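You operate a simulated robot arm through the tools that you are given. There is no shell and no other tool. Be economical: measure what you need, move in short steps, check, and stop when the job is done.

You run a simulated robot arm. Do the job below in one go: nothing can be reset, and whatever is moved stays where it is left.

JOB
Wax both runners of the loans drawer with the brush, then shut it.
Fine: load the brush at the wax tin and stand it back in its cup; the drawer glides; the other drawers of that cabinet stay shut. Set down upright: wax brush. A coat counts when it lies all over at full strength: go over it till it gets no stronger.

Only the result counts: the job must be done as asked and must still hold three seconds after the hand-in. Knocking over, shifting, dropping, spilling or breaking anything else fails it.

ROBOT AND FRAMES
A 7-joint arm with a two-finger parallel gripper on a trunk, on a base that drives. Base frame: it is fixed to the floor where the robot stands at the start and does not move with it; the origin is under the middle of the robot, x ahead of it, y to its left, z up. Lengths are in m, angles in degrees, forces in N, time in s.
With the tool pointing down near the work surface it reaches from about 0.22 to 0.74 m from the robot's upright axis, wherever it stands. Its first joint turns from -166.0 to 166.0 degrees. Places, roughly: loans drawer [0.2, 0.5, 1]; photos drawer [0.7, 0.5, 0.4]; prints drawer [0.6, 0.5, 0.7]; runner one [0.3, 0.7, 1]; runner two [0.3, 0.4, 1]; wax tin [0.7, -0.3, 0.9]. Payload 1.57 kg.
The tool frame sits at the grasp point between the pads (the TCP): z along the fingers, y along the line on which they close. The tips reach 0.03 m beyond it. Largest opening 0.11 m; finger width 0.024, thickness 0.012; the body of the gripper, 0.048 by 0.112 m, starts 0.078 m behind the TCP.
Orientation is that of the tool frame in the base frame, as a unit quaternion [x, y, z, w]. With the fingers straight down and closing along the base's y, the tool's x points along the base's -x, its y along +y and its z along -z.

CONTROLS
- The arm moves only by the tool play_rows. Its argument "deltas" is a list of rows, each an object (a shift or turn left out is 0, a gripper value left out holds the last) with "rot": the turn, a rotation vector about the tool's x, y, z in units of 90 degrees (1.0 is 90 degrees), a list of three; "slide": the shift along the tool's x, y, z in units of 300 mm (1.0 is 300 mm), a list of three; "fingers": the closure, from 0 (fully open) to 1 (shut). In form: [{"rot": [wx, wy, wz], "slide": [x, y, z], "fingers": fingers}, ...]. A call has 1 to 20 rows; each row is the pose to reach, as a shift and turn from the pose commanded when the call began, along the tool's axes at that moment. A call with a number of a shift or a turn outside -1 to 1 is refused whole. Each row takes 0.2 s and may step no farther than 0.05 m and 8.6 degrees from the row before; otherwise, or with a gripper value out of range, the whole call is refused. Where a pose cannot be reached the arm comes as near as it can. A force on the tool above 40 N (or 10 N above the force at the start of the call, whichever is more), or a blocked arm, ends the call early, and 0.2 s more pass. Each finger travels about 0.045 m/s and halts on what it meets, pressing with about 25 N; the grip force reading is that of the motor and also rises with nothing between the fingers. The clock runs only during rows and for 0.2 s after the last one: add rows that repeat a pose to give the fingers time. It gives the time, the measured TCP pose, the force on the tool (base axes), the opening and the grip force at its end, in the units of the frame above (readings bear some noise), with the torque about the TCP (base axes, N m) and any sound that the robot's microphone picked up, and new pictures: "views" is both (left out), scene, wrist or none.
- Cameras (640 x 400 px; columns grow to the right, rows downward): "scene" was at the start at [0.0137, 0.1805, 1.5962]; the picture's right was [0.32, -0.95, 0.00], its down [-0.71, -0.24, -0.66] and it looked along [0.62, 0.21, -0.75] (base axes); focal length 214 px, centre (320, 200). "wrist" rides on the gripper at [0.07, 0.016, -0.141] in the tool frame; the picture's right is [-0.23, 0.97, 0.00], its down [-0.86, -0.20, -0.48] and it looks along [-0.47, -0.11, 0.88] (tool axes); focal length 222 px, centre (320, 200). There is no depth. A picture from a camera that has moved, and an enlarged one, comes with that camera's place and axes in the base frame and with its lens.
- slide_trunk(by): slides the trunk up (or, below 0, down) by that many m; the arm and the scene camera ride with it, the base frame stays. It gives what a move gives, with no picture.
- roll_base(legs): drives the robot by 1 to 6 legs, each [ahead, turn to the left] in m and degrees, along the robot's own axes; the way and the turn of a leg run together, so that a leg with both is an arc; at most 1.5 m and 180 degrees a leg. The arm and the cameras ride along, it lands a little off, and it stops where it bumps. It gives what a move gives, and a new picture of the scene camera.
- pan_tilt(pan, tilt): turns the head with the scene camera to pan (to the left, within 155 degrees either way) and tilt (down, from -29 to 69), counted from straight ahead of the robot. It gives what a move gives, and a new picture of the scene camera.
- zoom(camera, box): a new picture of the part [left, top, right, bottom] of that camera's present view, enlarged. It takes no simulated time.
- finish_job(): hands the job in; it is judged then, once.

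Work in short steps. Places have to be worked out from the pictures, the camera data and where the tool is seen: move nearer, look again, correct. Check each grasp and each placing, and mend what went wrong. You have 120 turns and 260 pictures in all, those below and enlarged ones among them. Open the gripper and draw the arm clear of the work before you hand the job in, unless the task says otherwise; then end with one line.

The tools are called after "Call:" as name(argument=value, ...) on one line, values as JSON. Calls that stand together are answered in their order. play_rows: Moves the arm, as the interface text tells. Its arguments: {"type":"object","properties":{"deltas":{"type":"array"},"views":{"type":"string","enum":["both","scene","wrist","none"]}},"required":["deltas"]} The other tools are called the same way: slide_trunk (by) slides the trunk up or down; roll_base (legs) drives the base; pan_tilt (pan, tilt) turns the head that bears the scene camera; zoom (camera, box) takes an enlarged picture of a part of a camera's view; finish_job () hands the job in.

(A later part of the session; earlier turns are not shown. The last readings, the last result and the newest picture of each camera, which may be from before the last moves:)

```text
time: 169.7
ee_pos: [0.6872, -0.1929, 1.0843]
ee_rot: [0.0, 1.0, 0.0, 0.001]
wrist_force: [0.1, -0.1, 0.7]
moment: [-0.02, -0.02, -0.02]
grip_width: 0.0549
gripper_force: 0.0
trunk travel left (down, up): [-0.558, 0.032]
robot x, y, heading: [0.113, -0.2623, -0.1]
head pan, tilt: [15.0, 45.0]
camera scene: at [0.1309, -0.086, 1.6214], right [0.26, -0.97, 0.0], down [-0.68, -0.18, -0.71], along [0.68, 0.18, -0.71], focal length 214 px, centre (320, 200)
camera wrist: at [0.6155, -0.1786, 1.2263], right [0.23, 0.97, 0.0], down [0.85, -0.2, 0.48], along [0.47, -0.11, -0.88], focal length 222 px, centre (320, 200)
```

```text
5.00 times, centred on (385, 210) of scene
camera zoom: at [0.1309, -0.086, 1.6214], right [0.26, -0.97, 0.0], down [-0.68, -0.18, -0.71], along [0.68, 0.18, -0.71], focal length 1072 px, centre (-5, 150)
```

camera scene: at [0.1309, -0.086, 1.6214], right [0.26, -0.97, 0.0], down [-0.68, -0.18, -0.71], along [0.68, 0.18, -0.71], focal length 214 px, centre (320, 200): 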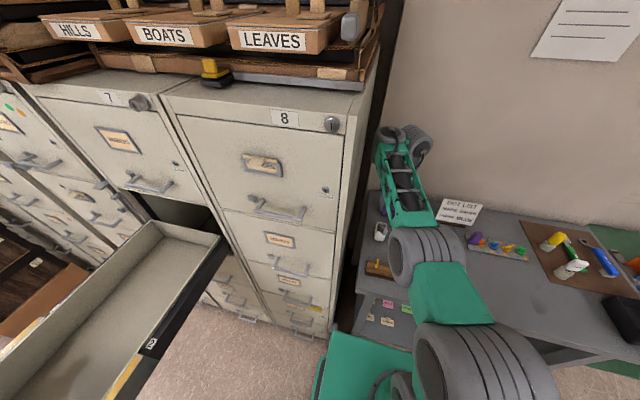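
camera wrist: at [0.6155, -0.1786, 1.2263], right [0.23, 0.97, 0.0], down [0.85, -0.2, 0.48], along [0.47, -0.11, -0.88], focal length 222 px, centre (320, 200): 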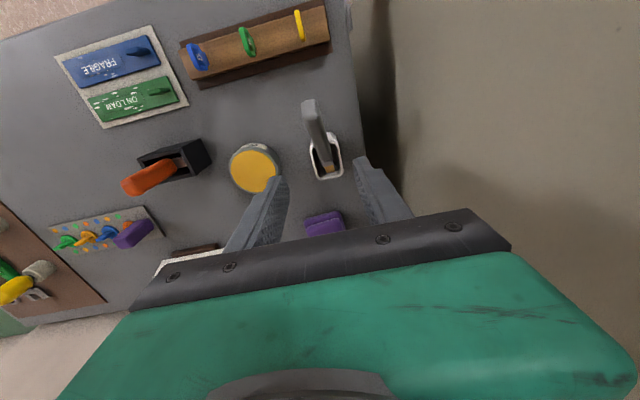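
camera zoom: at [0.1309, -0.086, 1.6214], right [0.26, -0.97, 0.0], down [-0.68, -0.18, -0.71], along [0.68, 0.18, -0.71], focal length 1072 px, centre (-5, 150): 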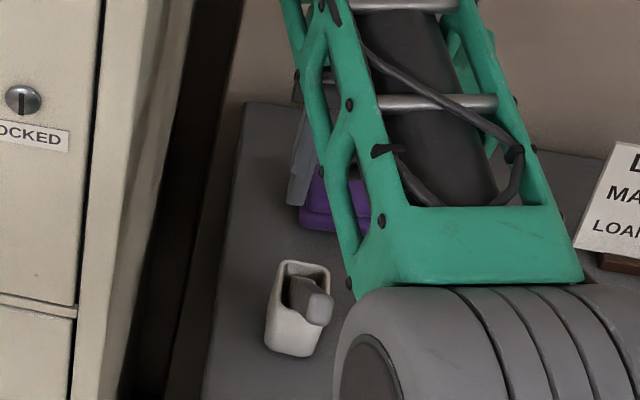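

The brush leans about 40 degrees toward me: top at (0.638, -0.193, 0.993), foot at (0.745, 0.868). I pitch the open gripper to match the handle, about 35 degrees, and line up with its upper end.

Call:
play_rows(deltas=[{"slide": [0.06, 0, 0], "rot": [0, -0.08, 0]}, {"slide": [0.12, 0, 0.02], "rot": [0, -0.16, 0]}, {"slide": [0.18, 0, 0.06], "rot": [0, -0.24, 0]}, {"slide": [0.22, 0, 0.11], "rot": [0, -0.32, 0]}, {"slide": [0.237, 0, 0.17], "rot": [0, -0.389, 0]}, {"slide": [0.237, 0, 0.17], "rot": [0, -0.389, 0]}], views="wrist")

Call:
zoom(camera="wrist", box=[240, 80, 400, 240])

Call:
zoom(camera="scene", box=[345, 170, 425, 250])

```text
time: 171.3
ee_pos: [0.6652, -0.1736, 1.0578]
ee_rot: [0.003, 0.947, 0.007, 0.322]
wrist_force: [-0.9, -0.4, -0.7]
moment: [0.01, -0.08, -0.01]
grip_width: 0.055
gripper_force: 0.1
out of reach, approached as far as the arm can: row 1, 2, 3, 4
trunk travel left (down, up): [-0.558, 0.032]
robot x, y, heading: [0.1154, -0.2655, 0.1]
head pan, tilt: [15.0, 45.0]
stopped in row 6: the arm was blocked; the commanded pose is now the measured one
camera wrist: at [0.5218, -0.1614, 1.1286], right [0.18, 0.97, 0.15], down [0.39, -0.21, 0.9], along [0.91, -0.1, -0.41], focal length 222 px, centre (320, 200)
```

wrist: 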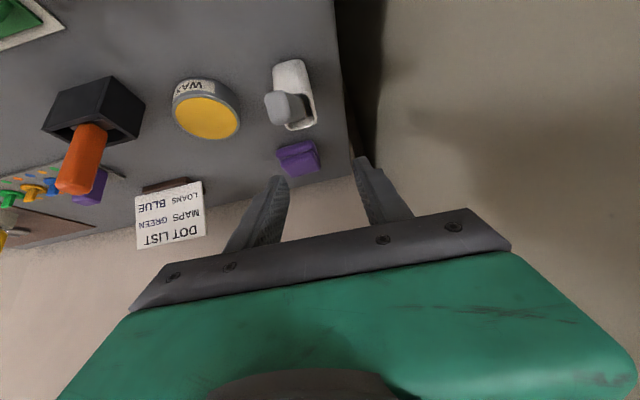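

```text
2.50 times, centred on (320, 160) of wrist
camera zoom: at [0.5218, -0.1614, 1.1286], right [0.18, 0.97, 0.15], down [0.39, -0.21, 0.9], along [0.91, -0.1, -0.41], focal length 555 px, centre (320, 300)
```

zoom: 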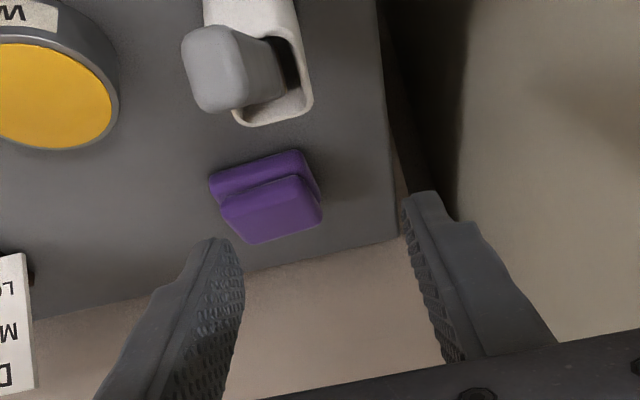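

```text
5.00 times, centred on (385, 210) of scene
camera zoom: at [0.1278, -0.0867, 1.62], right [0.26, -0.97, 0.0], down [-0.68, -0.18, -0.71], along [0.68, 0.18, -0.71], focal length 1072 px, centre (-5, 150)
```

zoom: 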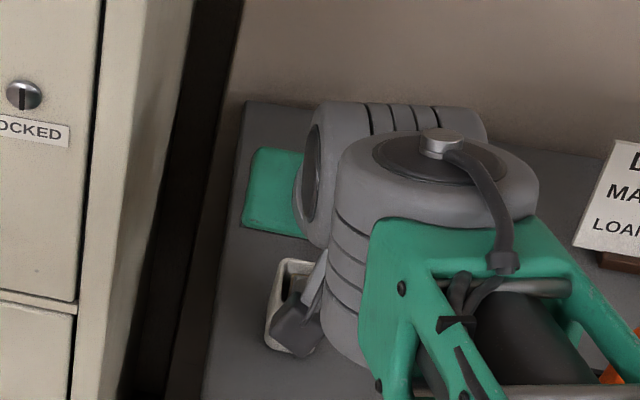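

The arm is cramped in that pose, and the brush is untouched. Instead I return to a vertical tool above the handle, and drive 3 cm ahead to gain reach for tilting the brush upright afterwards.

Call:
play_rows(deltas=[{"slide": [-0.012, -0.013, -0.05], "rot": [0, 0.084, 0]}, {"slide": [-0.024, -0.026, -0.06], "rot": [0, 0.168, 0]}, {"slide": [-0.036, -0.039, -0.06], "rot": [0, 0.252, 0]}, {"slide": [-0.048, -0.052, -0.055], "rot": [0, 0.336, 0]}, {"slide": [-0.058, -0.065, -0.048], "rot": [0, 0.418, 0]}, {"slide": [-0.058, -0.065, -0.048], "rot": [0, 0.418, 0]}], views="none")

Call:
roll_base(legs=[[0.03, 0]])

Call:
zoom(camera="wrist", box=[240, 80, 400, 240])

```text
time: 172.7
ee_pos: [0.6713, -0.1957, 1.0842]
ee_rot: [-0.001, 1.0, 0.009, 0.001]
wrist_force: [1.1, 0.1, -1.1]
moment: [0.05, 0.02, -0.01]
grip_width: 0.055
gripper_force: 0.0
trunk travel left (down, up): [-0.558, 0.032]
robot x, y, heading: [0.1093, -0.2589, 0.2]
head pan, tilt: [15.0, 45.0]
```

```text
time: 173.5
ee_pos: [0.7017, -0.1944, 1.0841]
ee_rot: [0.0, 1.0, 0.008, 0.001]
wrist_force: [-0.4, -0.3, 0.6]
moment: [0.01, 0.07, 0.02]
grip_width: 0.0551
gripper_force: 0.0
trunk travel left (down, up): [-0.558, 0.032]
robot x, y, heading: [0.1436, -0.2644, -0.0]
head pan, tilt: [15.0, 45.0]
camera scene: at [0.162, -0.0861, 1.6213], right [0.26, -0.97, 0.0], down [-0.68, -0.18, -0.71], along [0.68, 0.18, -0.71], focal length 214 px, centre (320, 200)
```

scene: 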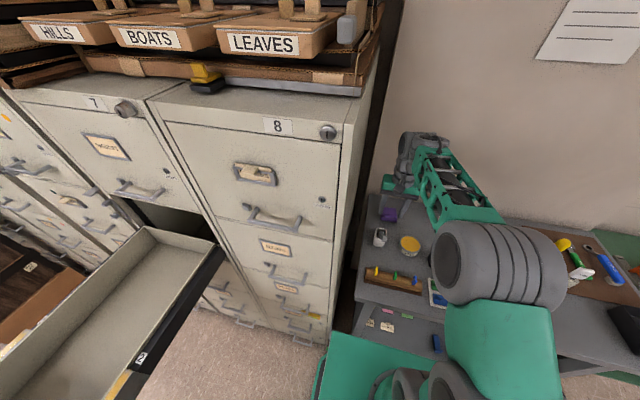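

```text
2.50 times, centred on (320, 160) of wrist
camera zoom: at [0.6301, -0.183, 1.2255], right [0.23, 0.97, 0.02], down [0.85, -0.21, 0.48], along [0.47, -0.09, -0.88], focal length 555 px, centre (320, 300)
```

zoom: 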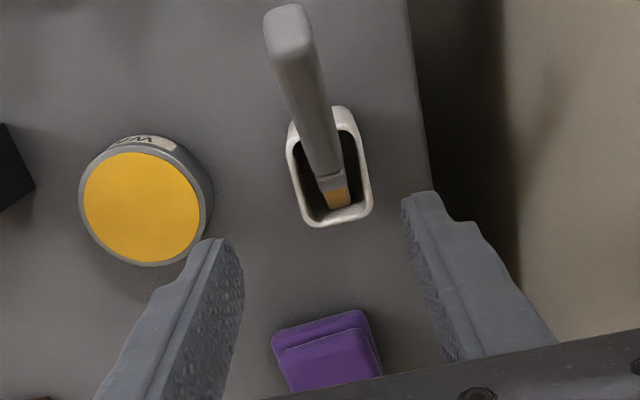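

Clear line-up: the handle's top is at (0.636, -0.192). I move over its mid-part, descend around it to z 0.957 and close the fingers.

Call:
play_rows(deltas=[{"slide": [0.06, 0.003, 0.02]}, {"slide": [0.106, 0.005, 0.1]}, {"slide": [0.106, 0.005, 0.22]}, {"slide": [0.106, 0.005, 0.34]}, {"slide": [0.106, 0.005, 0.424]}, {"slide": [0.106, 0.005, 0.424]}, {"slide": [0.106, 0.005, 0.424], "fingers": 1}, {"slide": [0.106, 0.005, 0.424], "fingers": 1}, {"slide": [0.106, 0.005, 0.424], "fingers": 1}, {"slide": [0.106, 0.005, 0.424], "fingers": 1}], views="none")

Call:
zoom(camera="wrist", box=[240, 80, 400, 240])

Call:
zoom(camera="scene", box=[345, 180, 425, 270])

```text
time: 175.7
ee_pos: [0.6693, -0.191, 0.957]
ee_rot: [0.0, 1.0, 0.008, 0.002]
wrist_force: [-0.1, -0.6, -0.3]
moment: [-0.01, 0.02, 0.01]
grip_width: 0.0175
gripper_force: 25.1
trunk travel left (down, up): [-0.558, 0.032]
robot x, y, heading: [0.1447, -0.2621, -0.2]
head pan, tilt: [15.0, 45.0]
```

```text
2.50 times, centred on (320, 160) of wrist
camera zoom: at [0.5976, -0.1782, 1.0982], right [0.23, 0.97, 0.02], down [0.85, -0.21, 0.48], along [0.47, -0.09, -0.88], focal length 555 px, centre (320, 300)
```

zoom: 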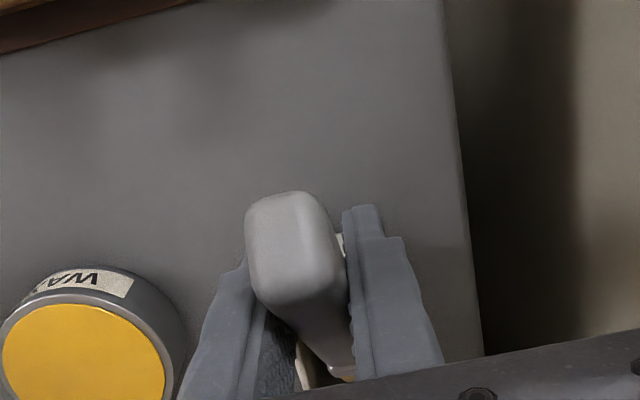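

```text
4.44 times, centred on (385, 225) of scene
camera zoom: at [0.1609, -0.0861, 1.6214], right [0.26, -0.97, 0.0], down [-0.68, -0.18, -0.71], along [0.68, 0.18, -0.71], focal length 953 px, centre (31, 89)
```

zoom: 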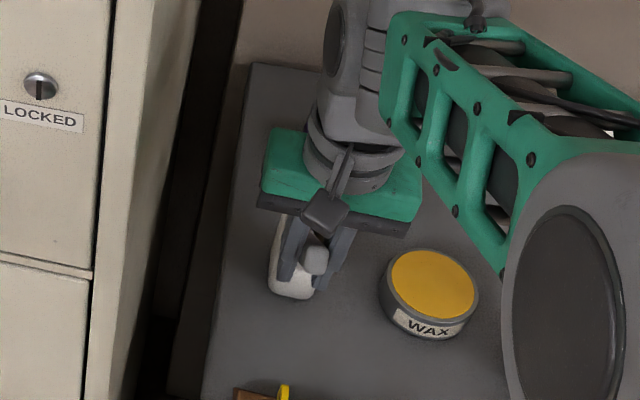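

Firm grip. Now I rotate the tool 38 degrees while moving so that the brush foot stays inside the cup and ends upright over its middle.

Call:
play_rows(deltas=[{"slide": [-0.0103, 0, -0.0507], "rot": [0, 0.0711, 0]}, {"slide": [-0.0207, -0.002, -0.1], "rot": [0, 0.1422, 0]}, {"slide": [-0.0333, -0.004, -0.1313], "rot": [0, 0.2133, 0]}, {"slide": [-0.058, -0.005, -0.145], "rot": [0, 0.2844, 0]}, {"slide": [-0.097, -0.005, -0.1473], "rot": [0, 0.3556, 0]}, {"slide": [-0.14, -0.005, -0.1447], "rot": [0, 0.4267, 0]}, {"slide": [-0.14, -0.005, -0.1447], "rot": [0, 0.4267, 0]}], views="none")

Call:
zoom(camera="wrist", box=[240, 80, 400, 240])

Call:
zoom(camera="scene", box=[345, 180, 425, 270])

```text
time: 177.3
ee_pos: [0.7119, -0.1926, 0.9995]
ee_rot: [-0.003, 0.945, 0.008, -0.327]
wrist_force: [0.8, -0.4, -0.2]
moment: [0.0, 0.1, 0.02]
grip_width: 0.0174
gripper_force: 25.3
out of reach, approached as far as the arm can: row 5
trunk travel left (down, up): [-0.558, 0.032]
robot x, y, heading: [0.1449, -0.2652, -0.2]
head pan, tilt: [15.0, 45.0]
```

```text
2.50 times, centred on (320, 160) of wrist
camera zoom: at [0.7423, -0.1804, 1.1545], right [0.18, 0.98, -0.12], down [0.97, -0.2, -0.16], along [-0.18, -0.09, -0.98], focal length 555 px, centre (320, 300)
```

zoom: 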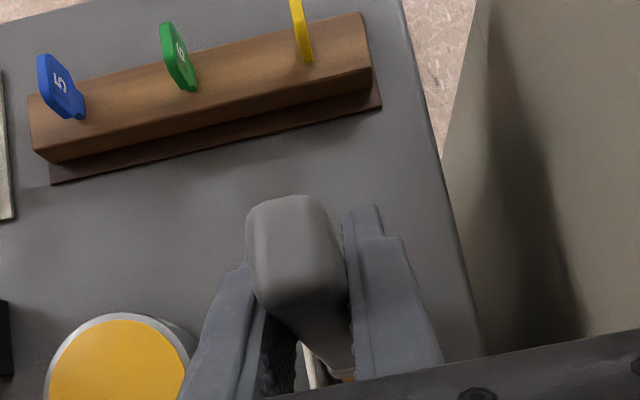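

```text
4.44 times, centred on (385, 225) of scene
camera zoom: at [0.1613, -0.0854, 1.6213], right [0.26, -0.97, 0.0], down [-0.68, -0.18, -0.71], along [0.68, 0.18, -0.71], focal length 953 px, centre (31, 89)
```

zoom: 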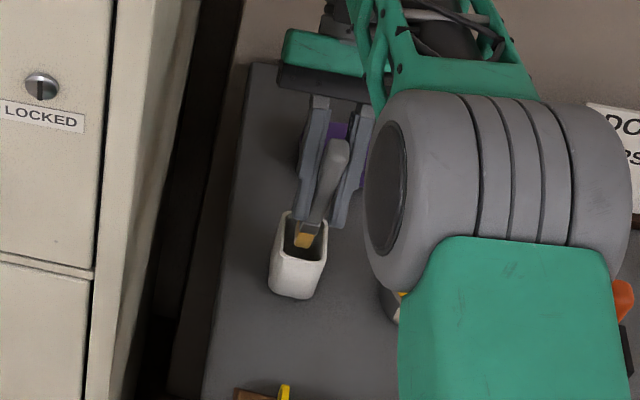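

The brush stands upright inside the cup, clear of the floor. I lower it until it touches down.

Call:
play_rows(deltas=[{"slide": [-0.0206, 0, 0.0262]}, {"slide": [-0.031, 0, 0.0393]}, {"slide": [-0.036, 0, 0.046]}], views="none")

Call:
play_rows(deltas=[{"slide": [-0.003, 0, 0.004]}, {"slide": [-0.006, 0, 0.008]}], views="none")

Call:
zoom(camera="scene", box=[345, 180, 425, 270])

```text
time: 178.1
ee_pos: [0.7115, -0.1939, 0.9814]
ee_rot: [-0.002, 0.945, 0.008, -0.327]
wrist_force: [-0.1, -0.1, -0.6]
moment: [0.0, 0.0, 0.0]
grip_width: 0.0172
gripper_force: 24.7
trunk travel left (down, up): [-0.558, 0.032]
robot x, y, heading: [0.1412, -0.2632, -0.0]
head pan, tilt: [15.0, 45.0]
```

```text
time: 178.7
ee_pos: [0.7118, -0.1947, 0.9788]
ee_rot: [-0.002, 0.945, 0.008, -0.327]
wrist_force: [0.6, 0.0, -0.7]
moment: [0.0, 0.01, 0.01]
grip_width: 0.0175
gripper_force: 24.7
trunk travel left (down, up): [-0.558, 0.032]
robot x, y, heading: [0.1439, -0.2616, -0.0]
head pan, tilt: [15.0, 45.0]
```

```text
4.44 times, centred on (385, 225) of scene
camera zoom: at [0.1611, -0.0861, 1.6214], right [0.26, -0.97, 0.0], down [-0.68, -0.18, -0.71], along [0.68, 0.18, -0.71], focal length 953 px, centre (31, 89)
```

zoom: 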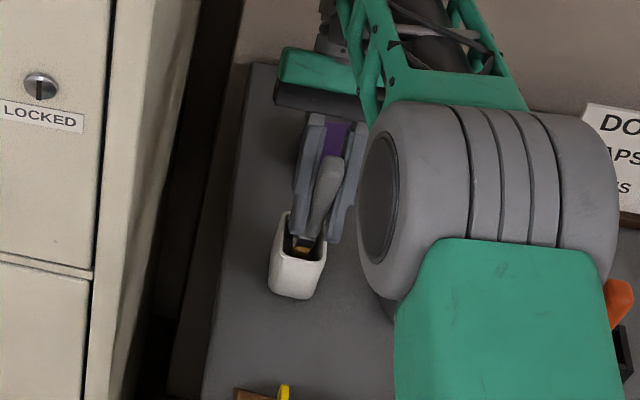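

Still no touch; further down in small steps.

Call:
play_rows(deltas=[{"slide": [-0.003, 0, 0.004]}, {"slide": [-0.005, 0, 0.0065]}], views="none")

Call:
play_rows(deltas=[{"slide": [-0.003, 0, 0.004]}, {"slide": [-0.005, 0, 0.0065]}], views="none")

Call:
zoom(camera="wrist", box=[240, 80, 400, 240])

```text
time: 179.3
ee_pos: [0.7119, -0.1938, 0.9763]
ee_rot: [-0.003, 0.945, 0.007, -0.327]
wrist_force: [0.3, 0.0, -0.2]
moment: [0.02, 0.01, -0.01]
grip_width: 0.0173
gripper_force: 25.1
trunk travel left (down, up): [-0.558, 0.032]
robot x, y, heading: [0.144, -0.2586, -0.0]
head pan, tilt: [15.0, 45.0]
```

```text
time: 179.9
ee_pos: [0.7112, -0.1956, 0.975]
ee_rot: [-0.003, 0.945, 0.007, -0.327]
wrist_force: [-0.5, 0.1, -0.6]
moment: [-0.02, 0.0, -0.03]
grip_width: 0.0173
gripper_force: 24.8
trunk travel left (down, up): [-0.558, 0.032]
robot x, y, heading: [0.1431, -0.2619, 0.1]
head pan, tilt: [15.0, 45.0]
```

```text
2.50 times, centred on (320, 160) of wrist
camera zoom: at [0.7425, -0.1825, 1.1297], right [0.18, 0.98, -0.12], down [0.97, -0.2, -0.16], along [-0.18, -0.09, -0.98], focal length 555 px, centre (320, 300)
```

zoom: 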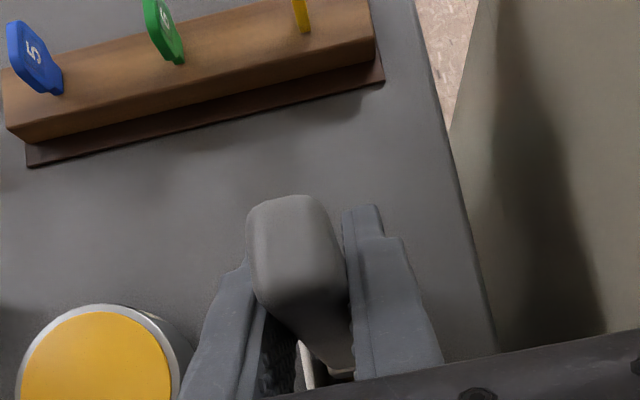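

No touch yet; three more small steps down, each with a force reading.

Call:
play_rows(deltas=[{"slide": [-0.004, 0, 0.005]}, {"slide": [-0.006, 0, 0.008]}], views="none")

Call:
play_rows(deltas=[{"slide": [-0.004, 0, 0.005]}, {"slide": [-0.006, 0, 0.008]}], views="none")

Call:
play_rows(deltas=[{"slide": [-0.004, 0, 0.005]}, {"slide": [-0.006, 0, 0.008]}], views="none")

Call:
zoom(camera="scene", box=[345, 180, 425, 270])

```text
time: 180.5
ee_pos: [0.7122, -0.196, 0.9717]
ee_rot: [-0.002, 0.945, 0.008, -0.327]
wrist_force: [0.6, 0.2, -0.2]
moment: [-0.03, 0.02, -0.03]
grip_width: 0.0177
gripper_force: 25.3
trunk travel left (down, up): [-0.558, 0.032]
robot x, y, heading: [0.1402, -0.2645, -0.2]
head pan, tilt: [15.0, 45.0]
```

```text
time: 181.1
ee_pos: [0.7115, -0.1944, 0.9713]
ee_rot: [-0.002, 0.946, 0.009, -0.324]
wrist_force: [-0.1, -1.0, 17.2]
moment: [-0.17, -0.01, 0.0]
grip_width: 0.0174
gripper_force: 24.8
trunk travel left (down, up): [-0.558, 0.032]
robot x, y, heading: [0.1419, -0.2594, 0.1]
head pan, tilt: [15.0, 45.0]
```

```text
time: 181.7
ee_pos: [0.7112, -0.1955, 0.9674]
ee_rot: [-0.002, 0.945, 0.008, -0.326]
wrist_force: [3.0, -0.4, 19.8]
moment: [-0.16, -0.3, 0.02]
grip_width: 0.0176
gripper_force: 25.6
trunk travel left (down, up): [-0.558, 0.032]
robot x, y, heading: [0.143, -0.2614, -0.1]
head pan, tilt: [15.0, 45.0]
```

```text
4.44 times, centred on (385, 225) of scene
camera zoom: at [0.1596, -0.0865, 1.6215], right [0.26, -0.97, 0.0], down [-0.68, -0.18, -0.71], along [0.68, 0.18, -0.71], focal length 953 px, centre (31, 89)
```

zoom: 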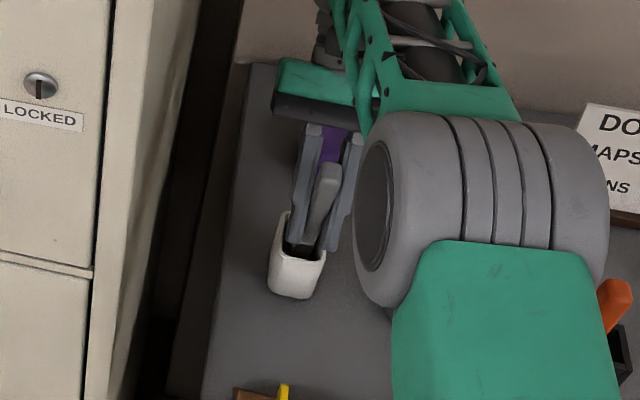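

The brush stands on the cup's floor. I take the pressure off and open the fingers slowly.

Call:
play_rows(deltas=[{"slide": [0.005, 0, -0.006]}, {"slide": [0.005, 0, -0.006]}, {"slide": [0.005, 0, -0.006], "fingers": 0.81}, {"slide": [0.005, 0, -0.006], "fingers": 0.78}, {"slide": [0.005, 0, -0.006], "fingers": 0.74}, {"slide": [0.005, 0, -0.006], "fingers": 0.7}, {"slide": [0.005, 0, -0.006], "fingers": 0.6}, {"slide": [0.005, 0, -0.006], "fingers": 0.5}, {"slide": [0.005, 0, -0.006], "fingers": 0.5}], views="none")

Call:
zoom(camera="scene", box=[345, 180, 425, 270])

Call:
zoom(camera="wrist", box=[240, 80, 400, 240])

```text
time: 183.7
ee_pos: [0.7109, -0.194, 0.9673]
ee_rot: [-0.002, 0.945, 0.008, -0.328]
wrist_force: [0.4, -1.0, 0.6]
moment: [0.0, 0.0, 0.01]
grip_width: 0.0552
gripper_force: 0.1
trunk travel left (down, up): [-0.558, 0.032]
robot x, y, heading: [0.1467, -0.2611, 0.2]
head pan, tilt: [15.0, 45.0]
```

```text
4.44 times, centred on (385, 225) of scene
camera zoom: at [0.161, -0.0861, 1.6214], right [0.26, -0.97, 0.0], down [-0.68, -0.18, -0.71], along [0.68, 0.18, -0.71], focal length 953 px, centre (31, 89)
```

zoom: 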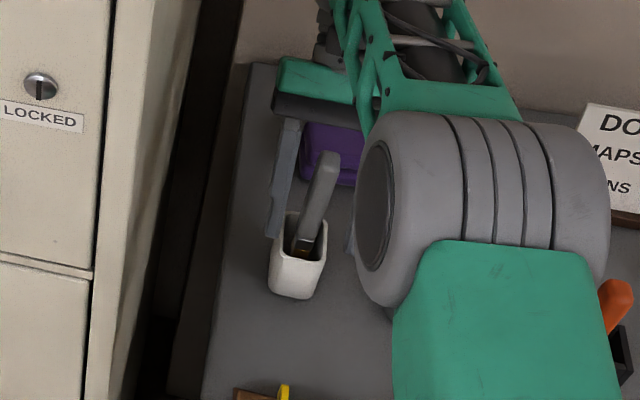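

```text
2.50 times, centred on (320, 160) of wrist
camera zoom: at [0.7425, -0.1818, 1.1229], right [0.18, 0.98, -0.12], down [0.97, -0.2, -0.16], along [-0.18, -0.09, -0.98], focal length 555 px, centre (320, 300)
```

zoom: 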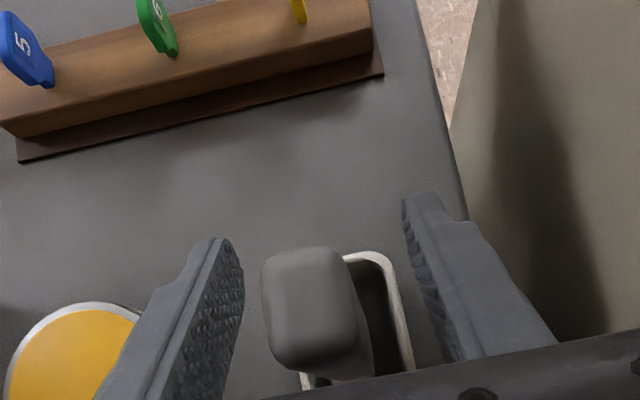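

The brush stands upright in its cup. I raise the gripper straight up off the handle, then check it again.

Call:
play_rows(deltas=[{"slide": [0.062, 0, -0.079]}, {"slide": [0.124, 0, -0.157]}, {"slide": [0.186, 0, -0.236]}, {"slide": [0.22, 0, -0.28]}, {"slide": [0.22, 0, -0.28]}], views="none")

Call:
zoom(camera="scene", box=[345, 170, 425, 270])

Call:
zoom(camera="wrist", box=[240, 80, 400, 240])

```text
time: 184.2
ee_pos: [0.7152, -0.1935, 1.0024]
ee_rot: [-0.006, 0.947, 0.008, -0.321]
wrist_force: [-0.2, 1.2, -23.7]
moment: [-0.09, 0.9, 0.01]
grip_width: 0.0553
gripper_force: 0.1
trunk travel left (down, up): [-0.558, 0.032]
robot x, y, heading: [0.1406, -0.2614, -0.3]
head pan, tilt: [15.0, 45.0]
stopped in row 2: the force on the tool passed its limit (the readings are from after the stop); the commanded pose is now the measured one
```

```text
4.00 times, centred on (385, 220) of scene
camera zoom: at [0.1617, -0.086, 1.6213], right [0.26, -0.97, 0.0], down [-0.68, -0.18, -0.71], along [0.68, 0.18, -0.71], focal length 858 px, centre (60, 120)
```

zoom: 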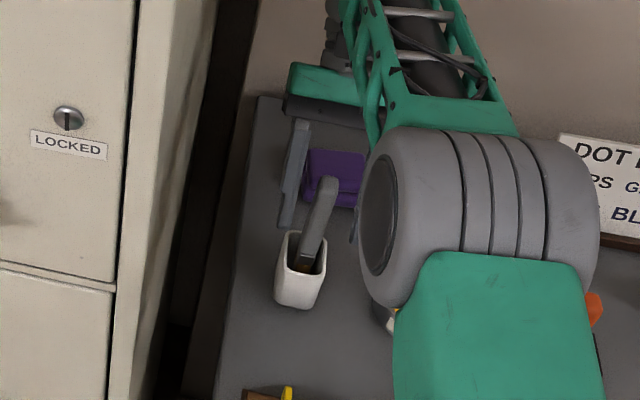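

```text
2.50 times, centred on (320, 160) of wrist
camera zoom: at [0.7436, -0.1816, 1.157], right [0.17, 0.98, -0.12], down [0.97, -0.19, -0.14], along [-0.16, -0.09, -0.98], focal length 555 px, centre (320, 300)
```

zoom: 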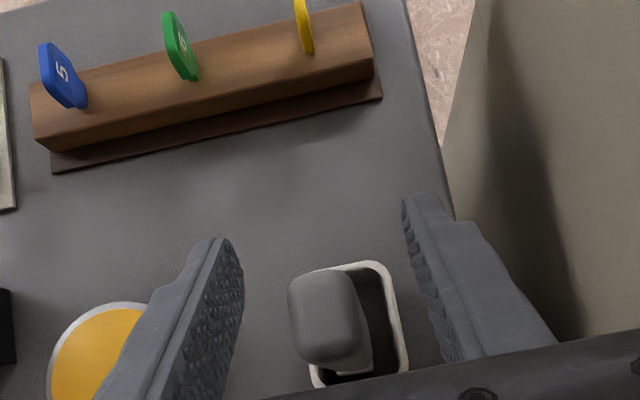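

The brush is still upright; the arm was just straining at its limit in this tilted pose. I rise while turning the tool back to vertical around the handle.

Call:
play_rows(deltas=[{"slide": [0, 0, 0], "rot": [0, -0.084, 0]}, {"slide": [0.012, 0, -0.016], "rot": [0, -0.168, 0]}, {"slide": [0.041, 0, -0.053], "rot": [0, -0.252, 0]}, {"slide": [0.081, 0, -0.106], "rot": [0, -0.336, 0]}, {"slide": [0.122, 0, -0.159], "rot": [0, -0.417, 0]}, {"slide": [0.183, 0, -0.238], "rot": [0, -0.417, 0]}, {"slide": [0.24, 0, -0.312], "rot": [0, -0.417, 0]}], views="none")

Call:
zoom(camera="wrist", box=[240, 60, 400, 240])

Call:
zoom(camera="scene", box=[345, 170, 425, 270])

```text
time: 185.8
ee_pos: [0.7147, -0.1964, 1.1209]
ee_rot: [-0.003, 1.0, 0.009, 0.001]
wrist_force: [0.5, -0.7, 0.0]
moment: [0.0, 0.02, 0.04]
grip_width: 0.055
gripper_force: 0.1
trunk travel left (down, up): [-0.558, 0.032]
robot x, y, heading: [0.1397, -0.2603, 0.1]
head pan, tilt: [15.0, 45.0]
```

```text
2.22 times, centred on (320, 150) of wrist
camera zoom: at [0.6437, -0.1842, 1.2632], right [0.22, 0.97, 0.02], down [0.86, -0.2, 0.48], along [0.47, -0.09, -0.88], focal length 494 px, centre (320, 311)
```

zoom: 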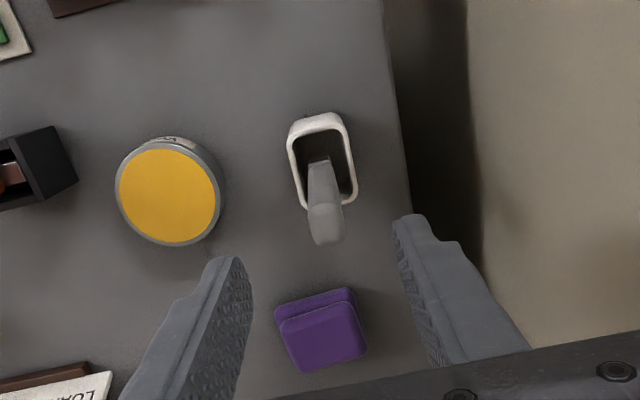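

```text
4.00 times, centred on (385, 220) of scene
camera zoom: at [0.1607, -0.0862, 1.6213], right [0.26, -0.97, 0.0], down [-0.68, -0.18, -0.71], along [0.68, 0.18, -0.71], focal length 858 px, centre (60, 120)
```

zoom: 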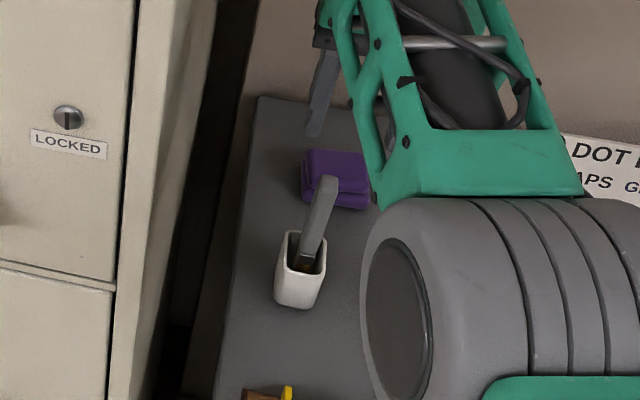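

The brush stands upright and the gripper is clear. I close the fist, retract the arm, then drive around to stand in front of the drawer.

Call:
play_rows(deltas=[{"slide": [0, 0, -0.1]}, {"slide": [0.14, -0.03, -0.1], "fingers": 1}, {"slide": [0.28, -0.06, -0.1], "fingers": 1}, {"slide": [0.42, -0.1, -0.1], "fingers": 1}, {"slide": [0.55, -0.14, -0.1], "fingers": 1}, {"slide": [0.65, -0.18, -0.1], "fingers": 1}, {"slide": [0.65, -0.18, -0.1], "fingers": 1}], views="none")

Call:
roll_base(legs=[[-0.3, 0], [0, -52], [-1.0, 0], [0, 52]])

```text
time: 187.4
ee_pos: [0.5178, -0.2464, 1.0918]
ee_rot: [-0.01, 0.996, -0.01, -0.087]
wrist_force: [-0.8, -0.3, -0.5]
moment: [0.0, 0.03, 0.03]
grip_width: 0.0001
gripper_force: 21.1
trunk travel left (down, up): [-0.558, 0.032]
robot x, y, heading: [0.1427, -0.2654, 0.0]
head pan, tilt: [15.0, 45.0]
stopped in row 7: the arm was blocked; the commanded pose is now the measured one
```

```text
time: 198.9
ee_pos: [-0.3892, 0.5501, 1.0953]
ee_rot: [-0.007, 0.996, -0.01, -0.084]
wrist_force: [0.1, -0.4, 0.4]
moment: [0.02, 0.0, -0.01]
grip_width: 0.0
gripper_force: 21.2
trunk travel left (down, up): [-0.558, 0.032]
robot x, y, heading: [-0.7629, 0.5361, -0.2]
head pan, tilt: [15.0, 45.0]
camera scene: at [-0.7447, 0.7141, 1.6214], right [0.25, -0.97, 0.0], down [-0.68, -0.18, -0.71], along [0.68, 0.18, -0.71], focal length 214 px, centre (320, 200)
```

scene: 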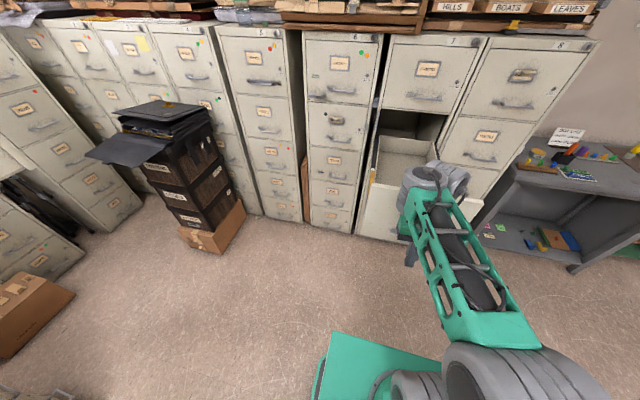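

I am in front of the drawer. I look at the panel with the wrist camera and enlarge the scene.

Call:
play_rows(deltas=[{"slide": [0, 0, 0], "fingers": 1}], views="wrist")

Call:
zoom(camera="scene", box=[340, 90, 500, 260])

```text
time: 199.3
ee_pos: [-0.3883, 0.5494, 1.0956]
ee_rot: [-0.006, 0.996, -0.009, -0.085]
wrist_force: [-0.3, 0.4, 0.2]
moment: [0.0, -0.03, 0.03]
grip_width: 0.0
gripper_force: 21.0
trunk travel left (down, up): [-0.558, 0.032]
robot x, y, heading: [-0.7647, 0.5393, -0.2]
head pan, tilt: [15.0, 45.0]
camera wrist: at [-0.4359, 0.5667, 1.2456], right [0.21, 0.98, -0.06], down [0.93, -0.18, 0.33], along [0.31, -0.12, -0.94], focal length 222 px, centre (320, 200)
```

wrist: 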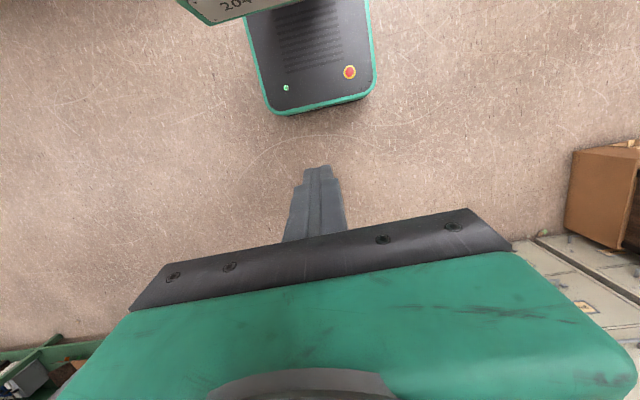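

```text
2.35 times, centred on (420, 175) of scene
camera zoom: at [-0.7448, 0.714, 1.6209], right [0.25, -0.97, 0.0], down [-0.68, -0.18, -0.71], along [0.68, 0.18, -0.71], focal length 505 px, centre (85, 259)
```

zoom: 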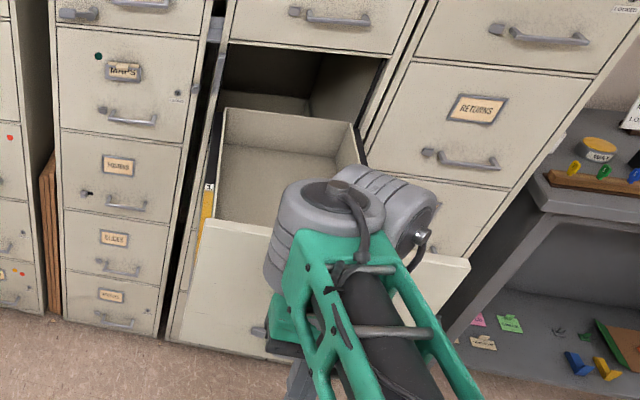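

The panel spans y 0.33 to 0.675 with its top at z 1.13. I will push on it at y 0.62, beside the handles, with the fist pitched forward; for that I lower the trunk and pose the arm.

Call:
slide_trunk(by=-0.18)

Call:
play_rows(deltas=[{"slide": [-0.017, 0.04, -0.07], "rot": [0, -0.083, 0]}, {"slide": [-0.034, 0.08, -0.14], "rot": [0, -0.166, 0]}, {"slide": [-0.05, 0.12, -0.22], "rot": [0, -0.249, 0]}, {"slide": [-0.067, 0.16, -0.3], "rot": [0, -0.332, 0]}, {"slide": [-0.083, 0.2, -0.38], "rot": [0, -0.415, 0]}, {"slide": [-0.1, 0.233, -0.45], "rot": [0, -0.497, 0]}, {"slide": [-0.1, 0.233, -0.45], "rot": [0, -0.497, 0]}], views="both")

```text
time: 201.3
ee_pos: [-0.3897, 0.5497, 0.9135]
ee_rot: [-0.006, 0.996, -0.01, -0.087]
wrist_force: [0.0, 1.0, -0.1]
moment: [-0.01, -0.02, -0.02]
grip_width: 0.0
gripper_force: 21.0
trunk travel left (down, up): [-0.378, 0.212]
robot x, y, heading: [-0.7658, 0.5403, -0.4]
head pan, tilt: [15.0, 45.0]
```

```text
time: 201.9
ee_pos: [-0.3931, 0.553, 0.8538]
ee_rot: [0.005, 0.992, -0.042, -0.12]
wrist_force: [0.1, 0.1, -0.7]
moment: [0.03, -0.02, 0.0]
grip_width: 0.0
gripper_force: 20.9
trunk travel left (down, up): [-0.378, 0.212]
robot x, y, heading: [-0.7638, 0.5351, -0.1]
head pan, tilt: [15.0, 45.0]
stopped in row 2: the arm was blocked; the commanded pose is now the measured one
camera scene: at [-0.7447, 0.7138, 1.4378], right [0.25, -0.97, 0.0], down [-0.68, -0.18, -0.71], along [0.68, 0.18, -0.71], focal length 214 px, centre (320, 200)
camera wrist: at [-0.4295, 0.5808, 1.0065], right [0.22, 0.97, -0.13], down [0.94, -0.18, 0.28], along [0.24, -0.19, -0.95], focal length 222 px, centre (320, 200)
```

scene: 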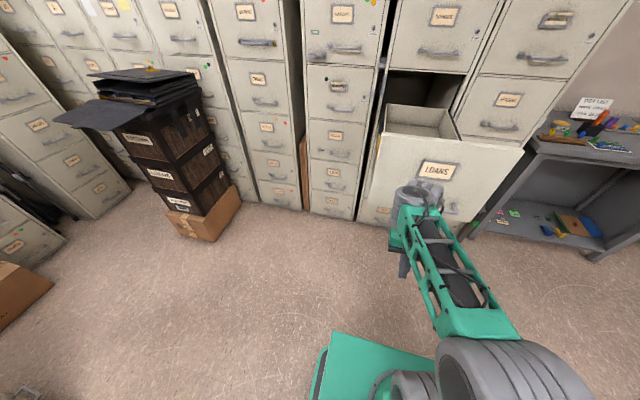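
wrist: 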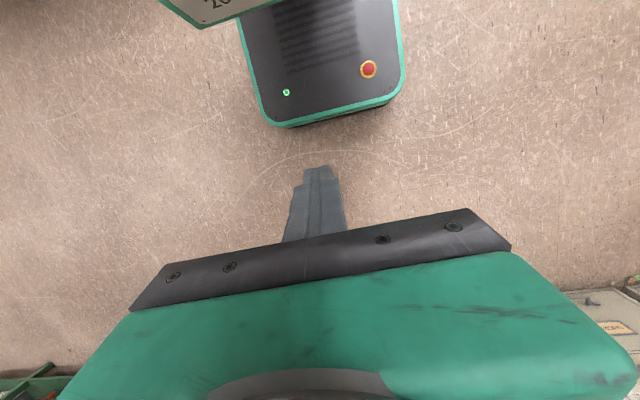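

The folded arm blocks itself there, so I back up 10 cm and stretch the arm out first, then pitch the fist forward.

Call:
roll_base(legs=[[-0.12, 0]])

Call:
play_rows(deltas=[{"slide": [-0.08, 0.02, -0.09]}, {"slide": [-0.16, 0.05, -0.19]}, {"slide": [-0.24, 0.08, -0.29], "rot": [0, -0.05, 0]}, {"slide": [-0.32, 0.11, -0.4], "rot": [0, -0.12, 0]}, {"slide": [-0.38, 0.14, -0.5], "rot": [0, -0.19, 0]}, {"slide": [-0.44, 0.17, -0.6], "rot": [0, -0.26, 0]}, {"slide": [-0.49, 0.2, -0.69], "rot": [0, -0.34, 0]}, {"slide": [-0.53, 0.217, -0.78], "rot": [0, -0.42, 0]}, {"slide": [-0.53, 0.217, -0.78], "rot": [0, -0.42, 0]}], views="both")

```text
time: 203.1
ee_pos: [-0.5133, 0.5528, 0.8569]
ee_rot: [0.007, 0.992, -0.041, -0.123]
wrist_force: [0.3, -0.1, 0.6]
moment: [-0.01, 0.02, -0.02]
grip_width: 0.0001
gripper_force: 20.8
trunk travel left (down, up): [-0.378, 0.212]
robot x, y, heading: [-0.8784, 0.5411, -0.7]
head pan, tilt: [15.0, 45.0]
camera scene: at [-0.8637, 0.7147, 1.4418], right [0.25, -0.97, 0.0], down [-0.68, -0.18, -0.71], along [0.68, 0.18, -0.71], focal length 214 px, centre (320, 200)
```

scene: 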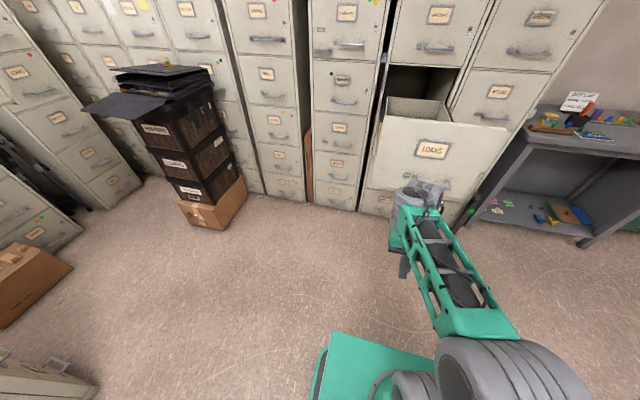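

```text
time: 205.1
ee_pos: [-0.3017, 0.6351, 1.0382]
ee_rot: [-0.007, 0.978, -0.041, 0.206]
wrist_force: [-0.8, 0.5, 0.5]
moment: [-0.01, -0.03, 0.0]
grip_width: 0.0
gripper_force: 21.4
trunk travel left (down, up): [-0.378, 0.212]
robot x, y, heading: [-0.8826, 0.5409, -0.6]
head pan, tilt: [15.0, 45.0]
camera scene: at [-0.8639, 0.7147, 1.4414], right [0.25, -0.97, 0.0], down [-0.68, -0.18, -0.71], along [0.68, 0.18, -0.71], focal length 214 px, centre (320, 200)
camera wrist: at [-0.4246, 0.6566, 1.1379], right [0.21, 0.98, 0.01], down [0.59, -0.14, 0.8], along [0.78, -0.16, -0.6], focal length 222 px, centre (320, 200)
```

scene: 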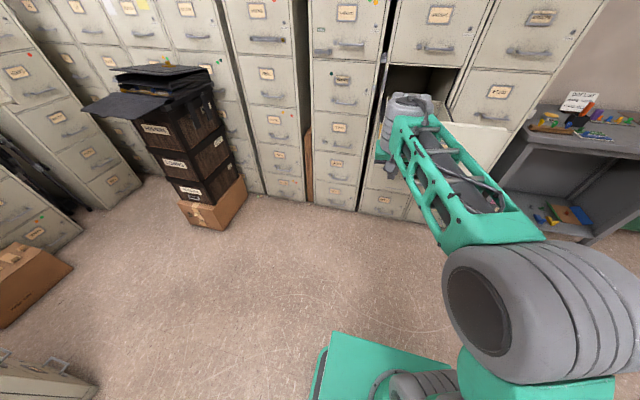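
wrist: 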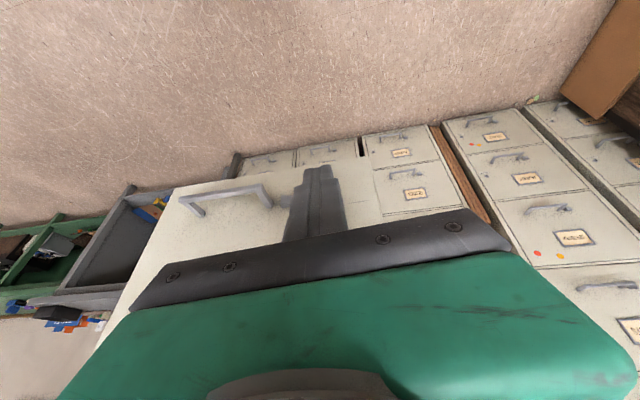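

The fist is poised in front of the panel at y 0.635, between its handle and edge. I drive ahead 0.65 m to push the drawer in.

Call:
roll_base(legs=[[0.4, 0], [0.25, 0]])

Call:
play_rows(deltas=[{"slide": [0, 0, 0], "fingers": 1}], views="wrist")

```text
time: 209.0
ee_pos: [0.353, 0.6354, 1.0376]
ee_rot: [-0.011, 0.978, -0.04, 0.206]
wrist_force: [-0.3, 0.2, -0.8]
moment: [-0.01, 0.0, -0.01]
grip_width: 0.0004
gripper_force: 21.5
trunk travel left (down, up): [-0.378, 0.212]
robot x, y, heading: [-0.2289, 0.5387, -0.0]
head pan, tilt: [15.0, 45.0]
camera scene: at [-0.2089, 0.714, 1.4414], right [0.26, -0.97, 0.0], down [-0.68, -0.18, -0.71], along [0.68, 0.18, -0.71], focal length 214 px, centre (320, 200)
```

scene: 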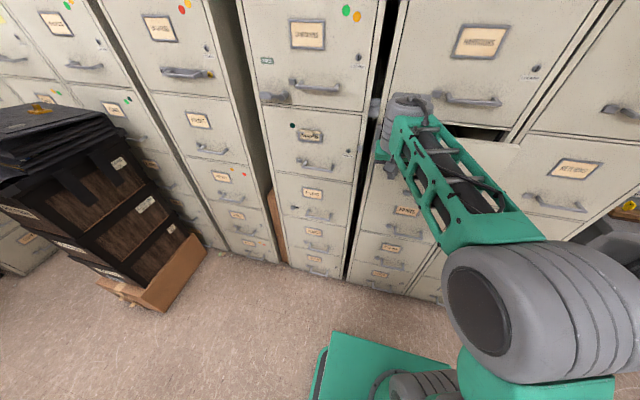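

```text
time: 209.4
ee_pos: [0.353, 0.6351, 1.0374]
ee_rot: [-0.01, 0.978, -0.041, 0.205]
wrist_force: [0.7, 0.0, 0.2]
moment: [0.0, 0.0, 0.04]
grip_width: 0.0001
gripper_force: 21.4
trunk travel left (down, up): [-0.378, 0.212]
robot x, y, heading: [-0.2265, 0.5363, 0.0]
head pan, tilt: [15.0, 45.0]
camera wrist: at [0.2307, 0.6586, 1.1376], right [0.2, 0.98, 0.01], down [0.59, -0.13, 0.8], along [0.78, -0.16, -0.61], focal length 222 px, centre (320, 200)
```

wrist: 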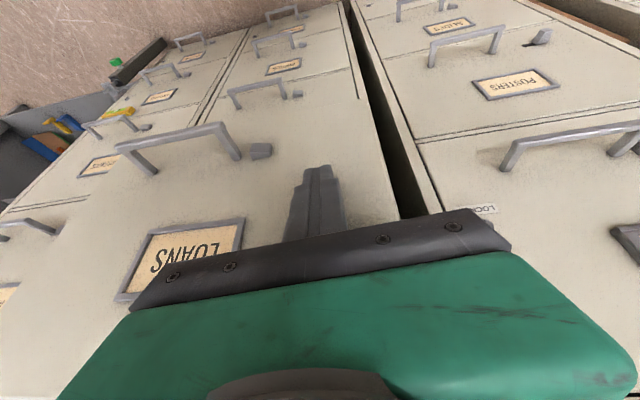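

Nearly shut, gliding freely. I push on with short drives that stop on contact force.

Call:
roll_base(legs=[[0.06, 0], [0.04, 0], [0.03, 0]])

Call:
zoom(camera="scene", box=[340, 0, 640, 300])

Call:
zoom(camera="wrist", box=[0, 0, 640, 400])

```text
time: 210.9
ee_pos: [0.4432, 0.6361, 1.0397]
ee_rot: [-0.01, 0.979, -0.039, 0.202]
wrist_force: [-2.9, 0.3, 0.1]
moment: [0.02, 0.03, 0.0]
grip_width: 0.0001
gripper_force: 21.3
trunk travel left (down, up): [-0.378, 0.212]
robot x, y, heading: [-0.1358, 0.5346, 0.1]
head pan, tilt: [15.0, 45.0]
stopped in leg 2: the force on the tool passed its limit (the readings are from after the stop); the commanded pose is now the measured one
camera scene: at [-0.1158, 0.7141, 1.4413], right [0.26, -0.97, 0.0], down [-0.68, -0.18, -0.71], along [0.68, 0.18, -0.71], focal length 214 px, centre (320, 200)
```

scene: 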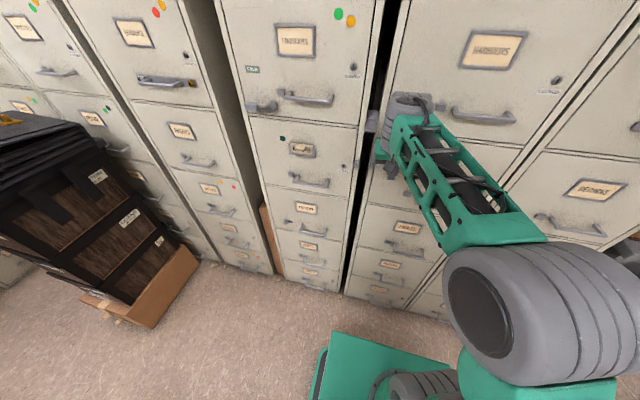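

```text
1.33 times, centred on (490, 150) of scene
camera zoom: at [-0.1158, 0.7141, 1.4413], right [0.26, -0.97, 0.0], down [-0.68, -0.18, -0.71], along [0.68, 0.18, -0.71], focal length 286 px, centre (93, 267)
```

zoom: 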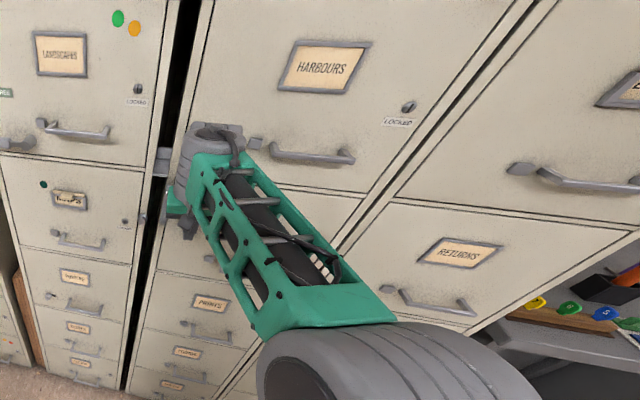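

```text
1.00 times, centred on (320, 200) of wrist (not enlarged: the box is as wide or as high as the picture)
camera zoom: at [0.3215, 0.6592, 1.1402], right [0.21, 0.98, 0.01], down [0.6, -0.14, 0.79], along [0.77, -0.16, -0.61], focal length 222 px, centre (320, 200)
```

zoom: 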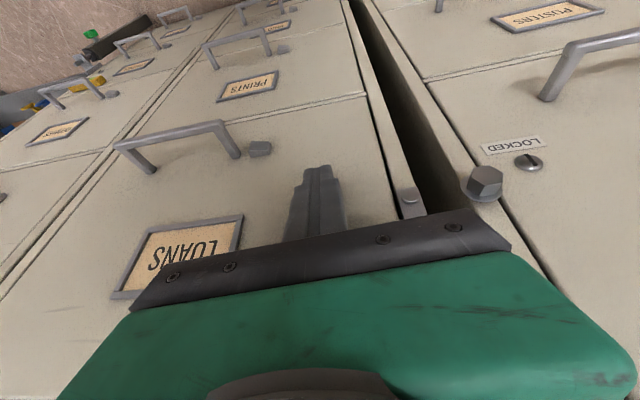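

The push ended with a firm stop and the panel looks flush. I back off and check.

Call:
roll_base(legs=[[-0.25, 0]])

Call:
zoom(camera="scene", box=[320, 60, 560, 240])

Call:
zoom(camera="wrist", box=[100, 0, 480, 240])

```text
time: 212.8
ee_pos: [0.1985, 0.6376, 1.0388]
ee_rot: [-0.01, 0.979, -0.039, 0.201]
wrist_force: [0.4, 0.2, 0.9]
moment: [0.0, 0.01, 0.0]
grip_width: 0.0
gripper_force: 21.7
trunk travel left (down, up): [-0.378, 0.212]
robot x, y, heading: [-0.3825, 0.537, 0.1]
head pan, tilt: [15.0, 45.0]
camera scene: at [-0.3608, 0.7139, 1.4414], right [0.26, -0.97, 0.0], down [-0.68, -0.18, -0.71], along [0.68, 0.18, -0.71], focal length 214 px, centre (320, 200)
```

scene: 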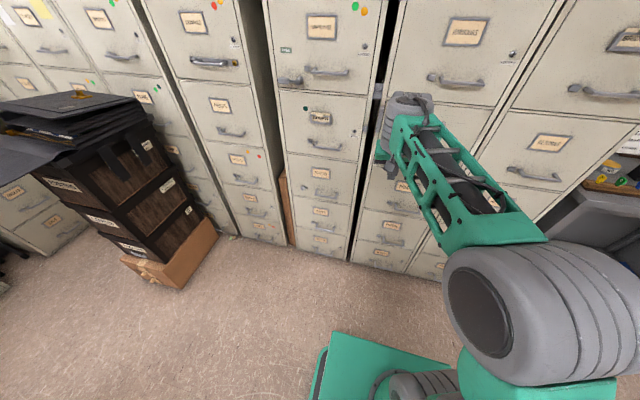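

```text
2.22 times, centred on (440, 150) of scene
camera zoom: at [-0.3608, 0.7139, 1.4414], right [0.26, -0.97, 0.0], down [-0.68, -0.18, -0.71], along [0.68, 0.18, -0.71], focal length 477 px, centre (53, 311)
```

zoom: 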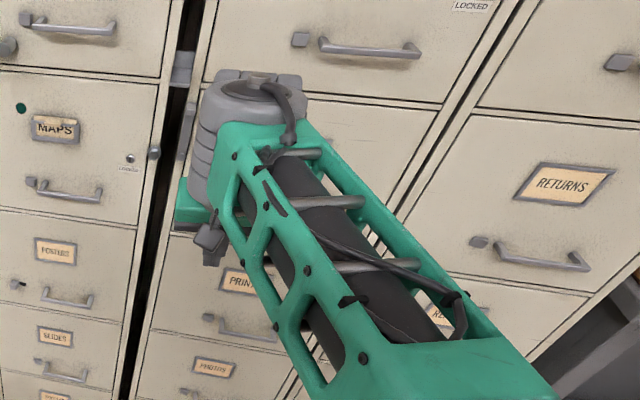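

```text
1.67 times, centred on (290, 120) of wrist
camera zoom: at [0.0764, 0.6586, 1.1401], right [0.21, 0.98, 0.01], down [0.6, -0.14, 0.79], along [0.77, -0.16, -0.61], focal length 370 px, centre (370, 333)
```

zoom: 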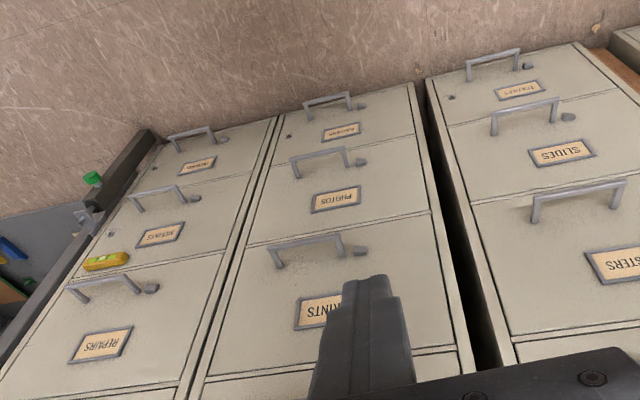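

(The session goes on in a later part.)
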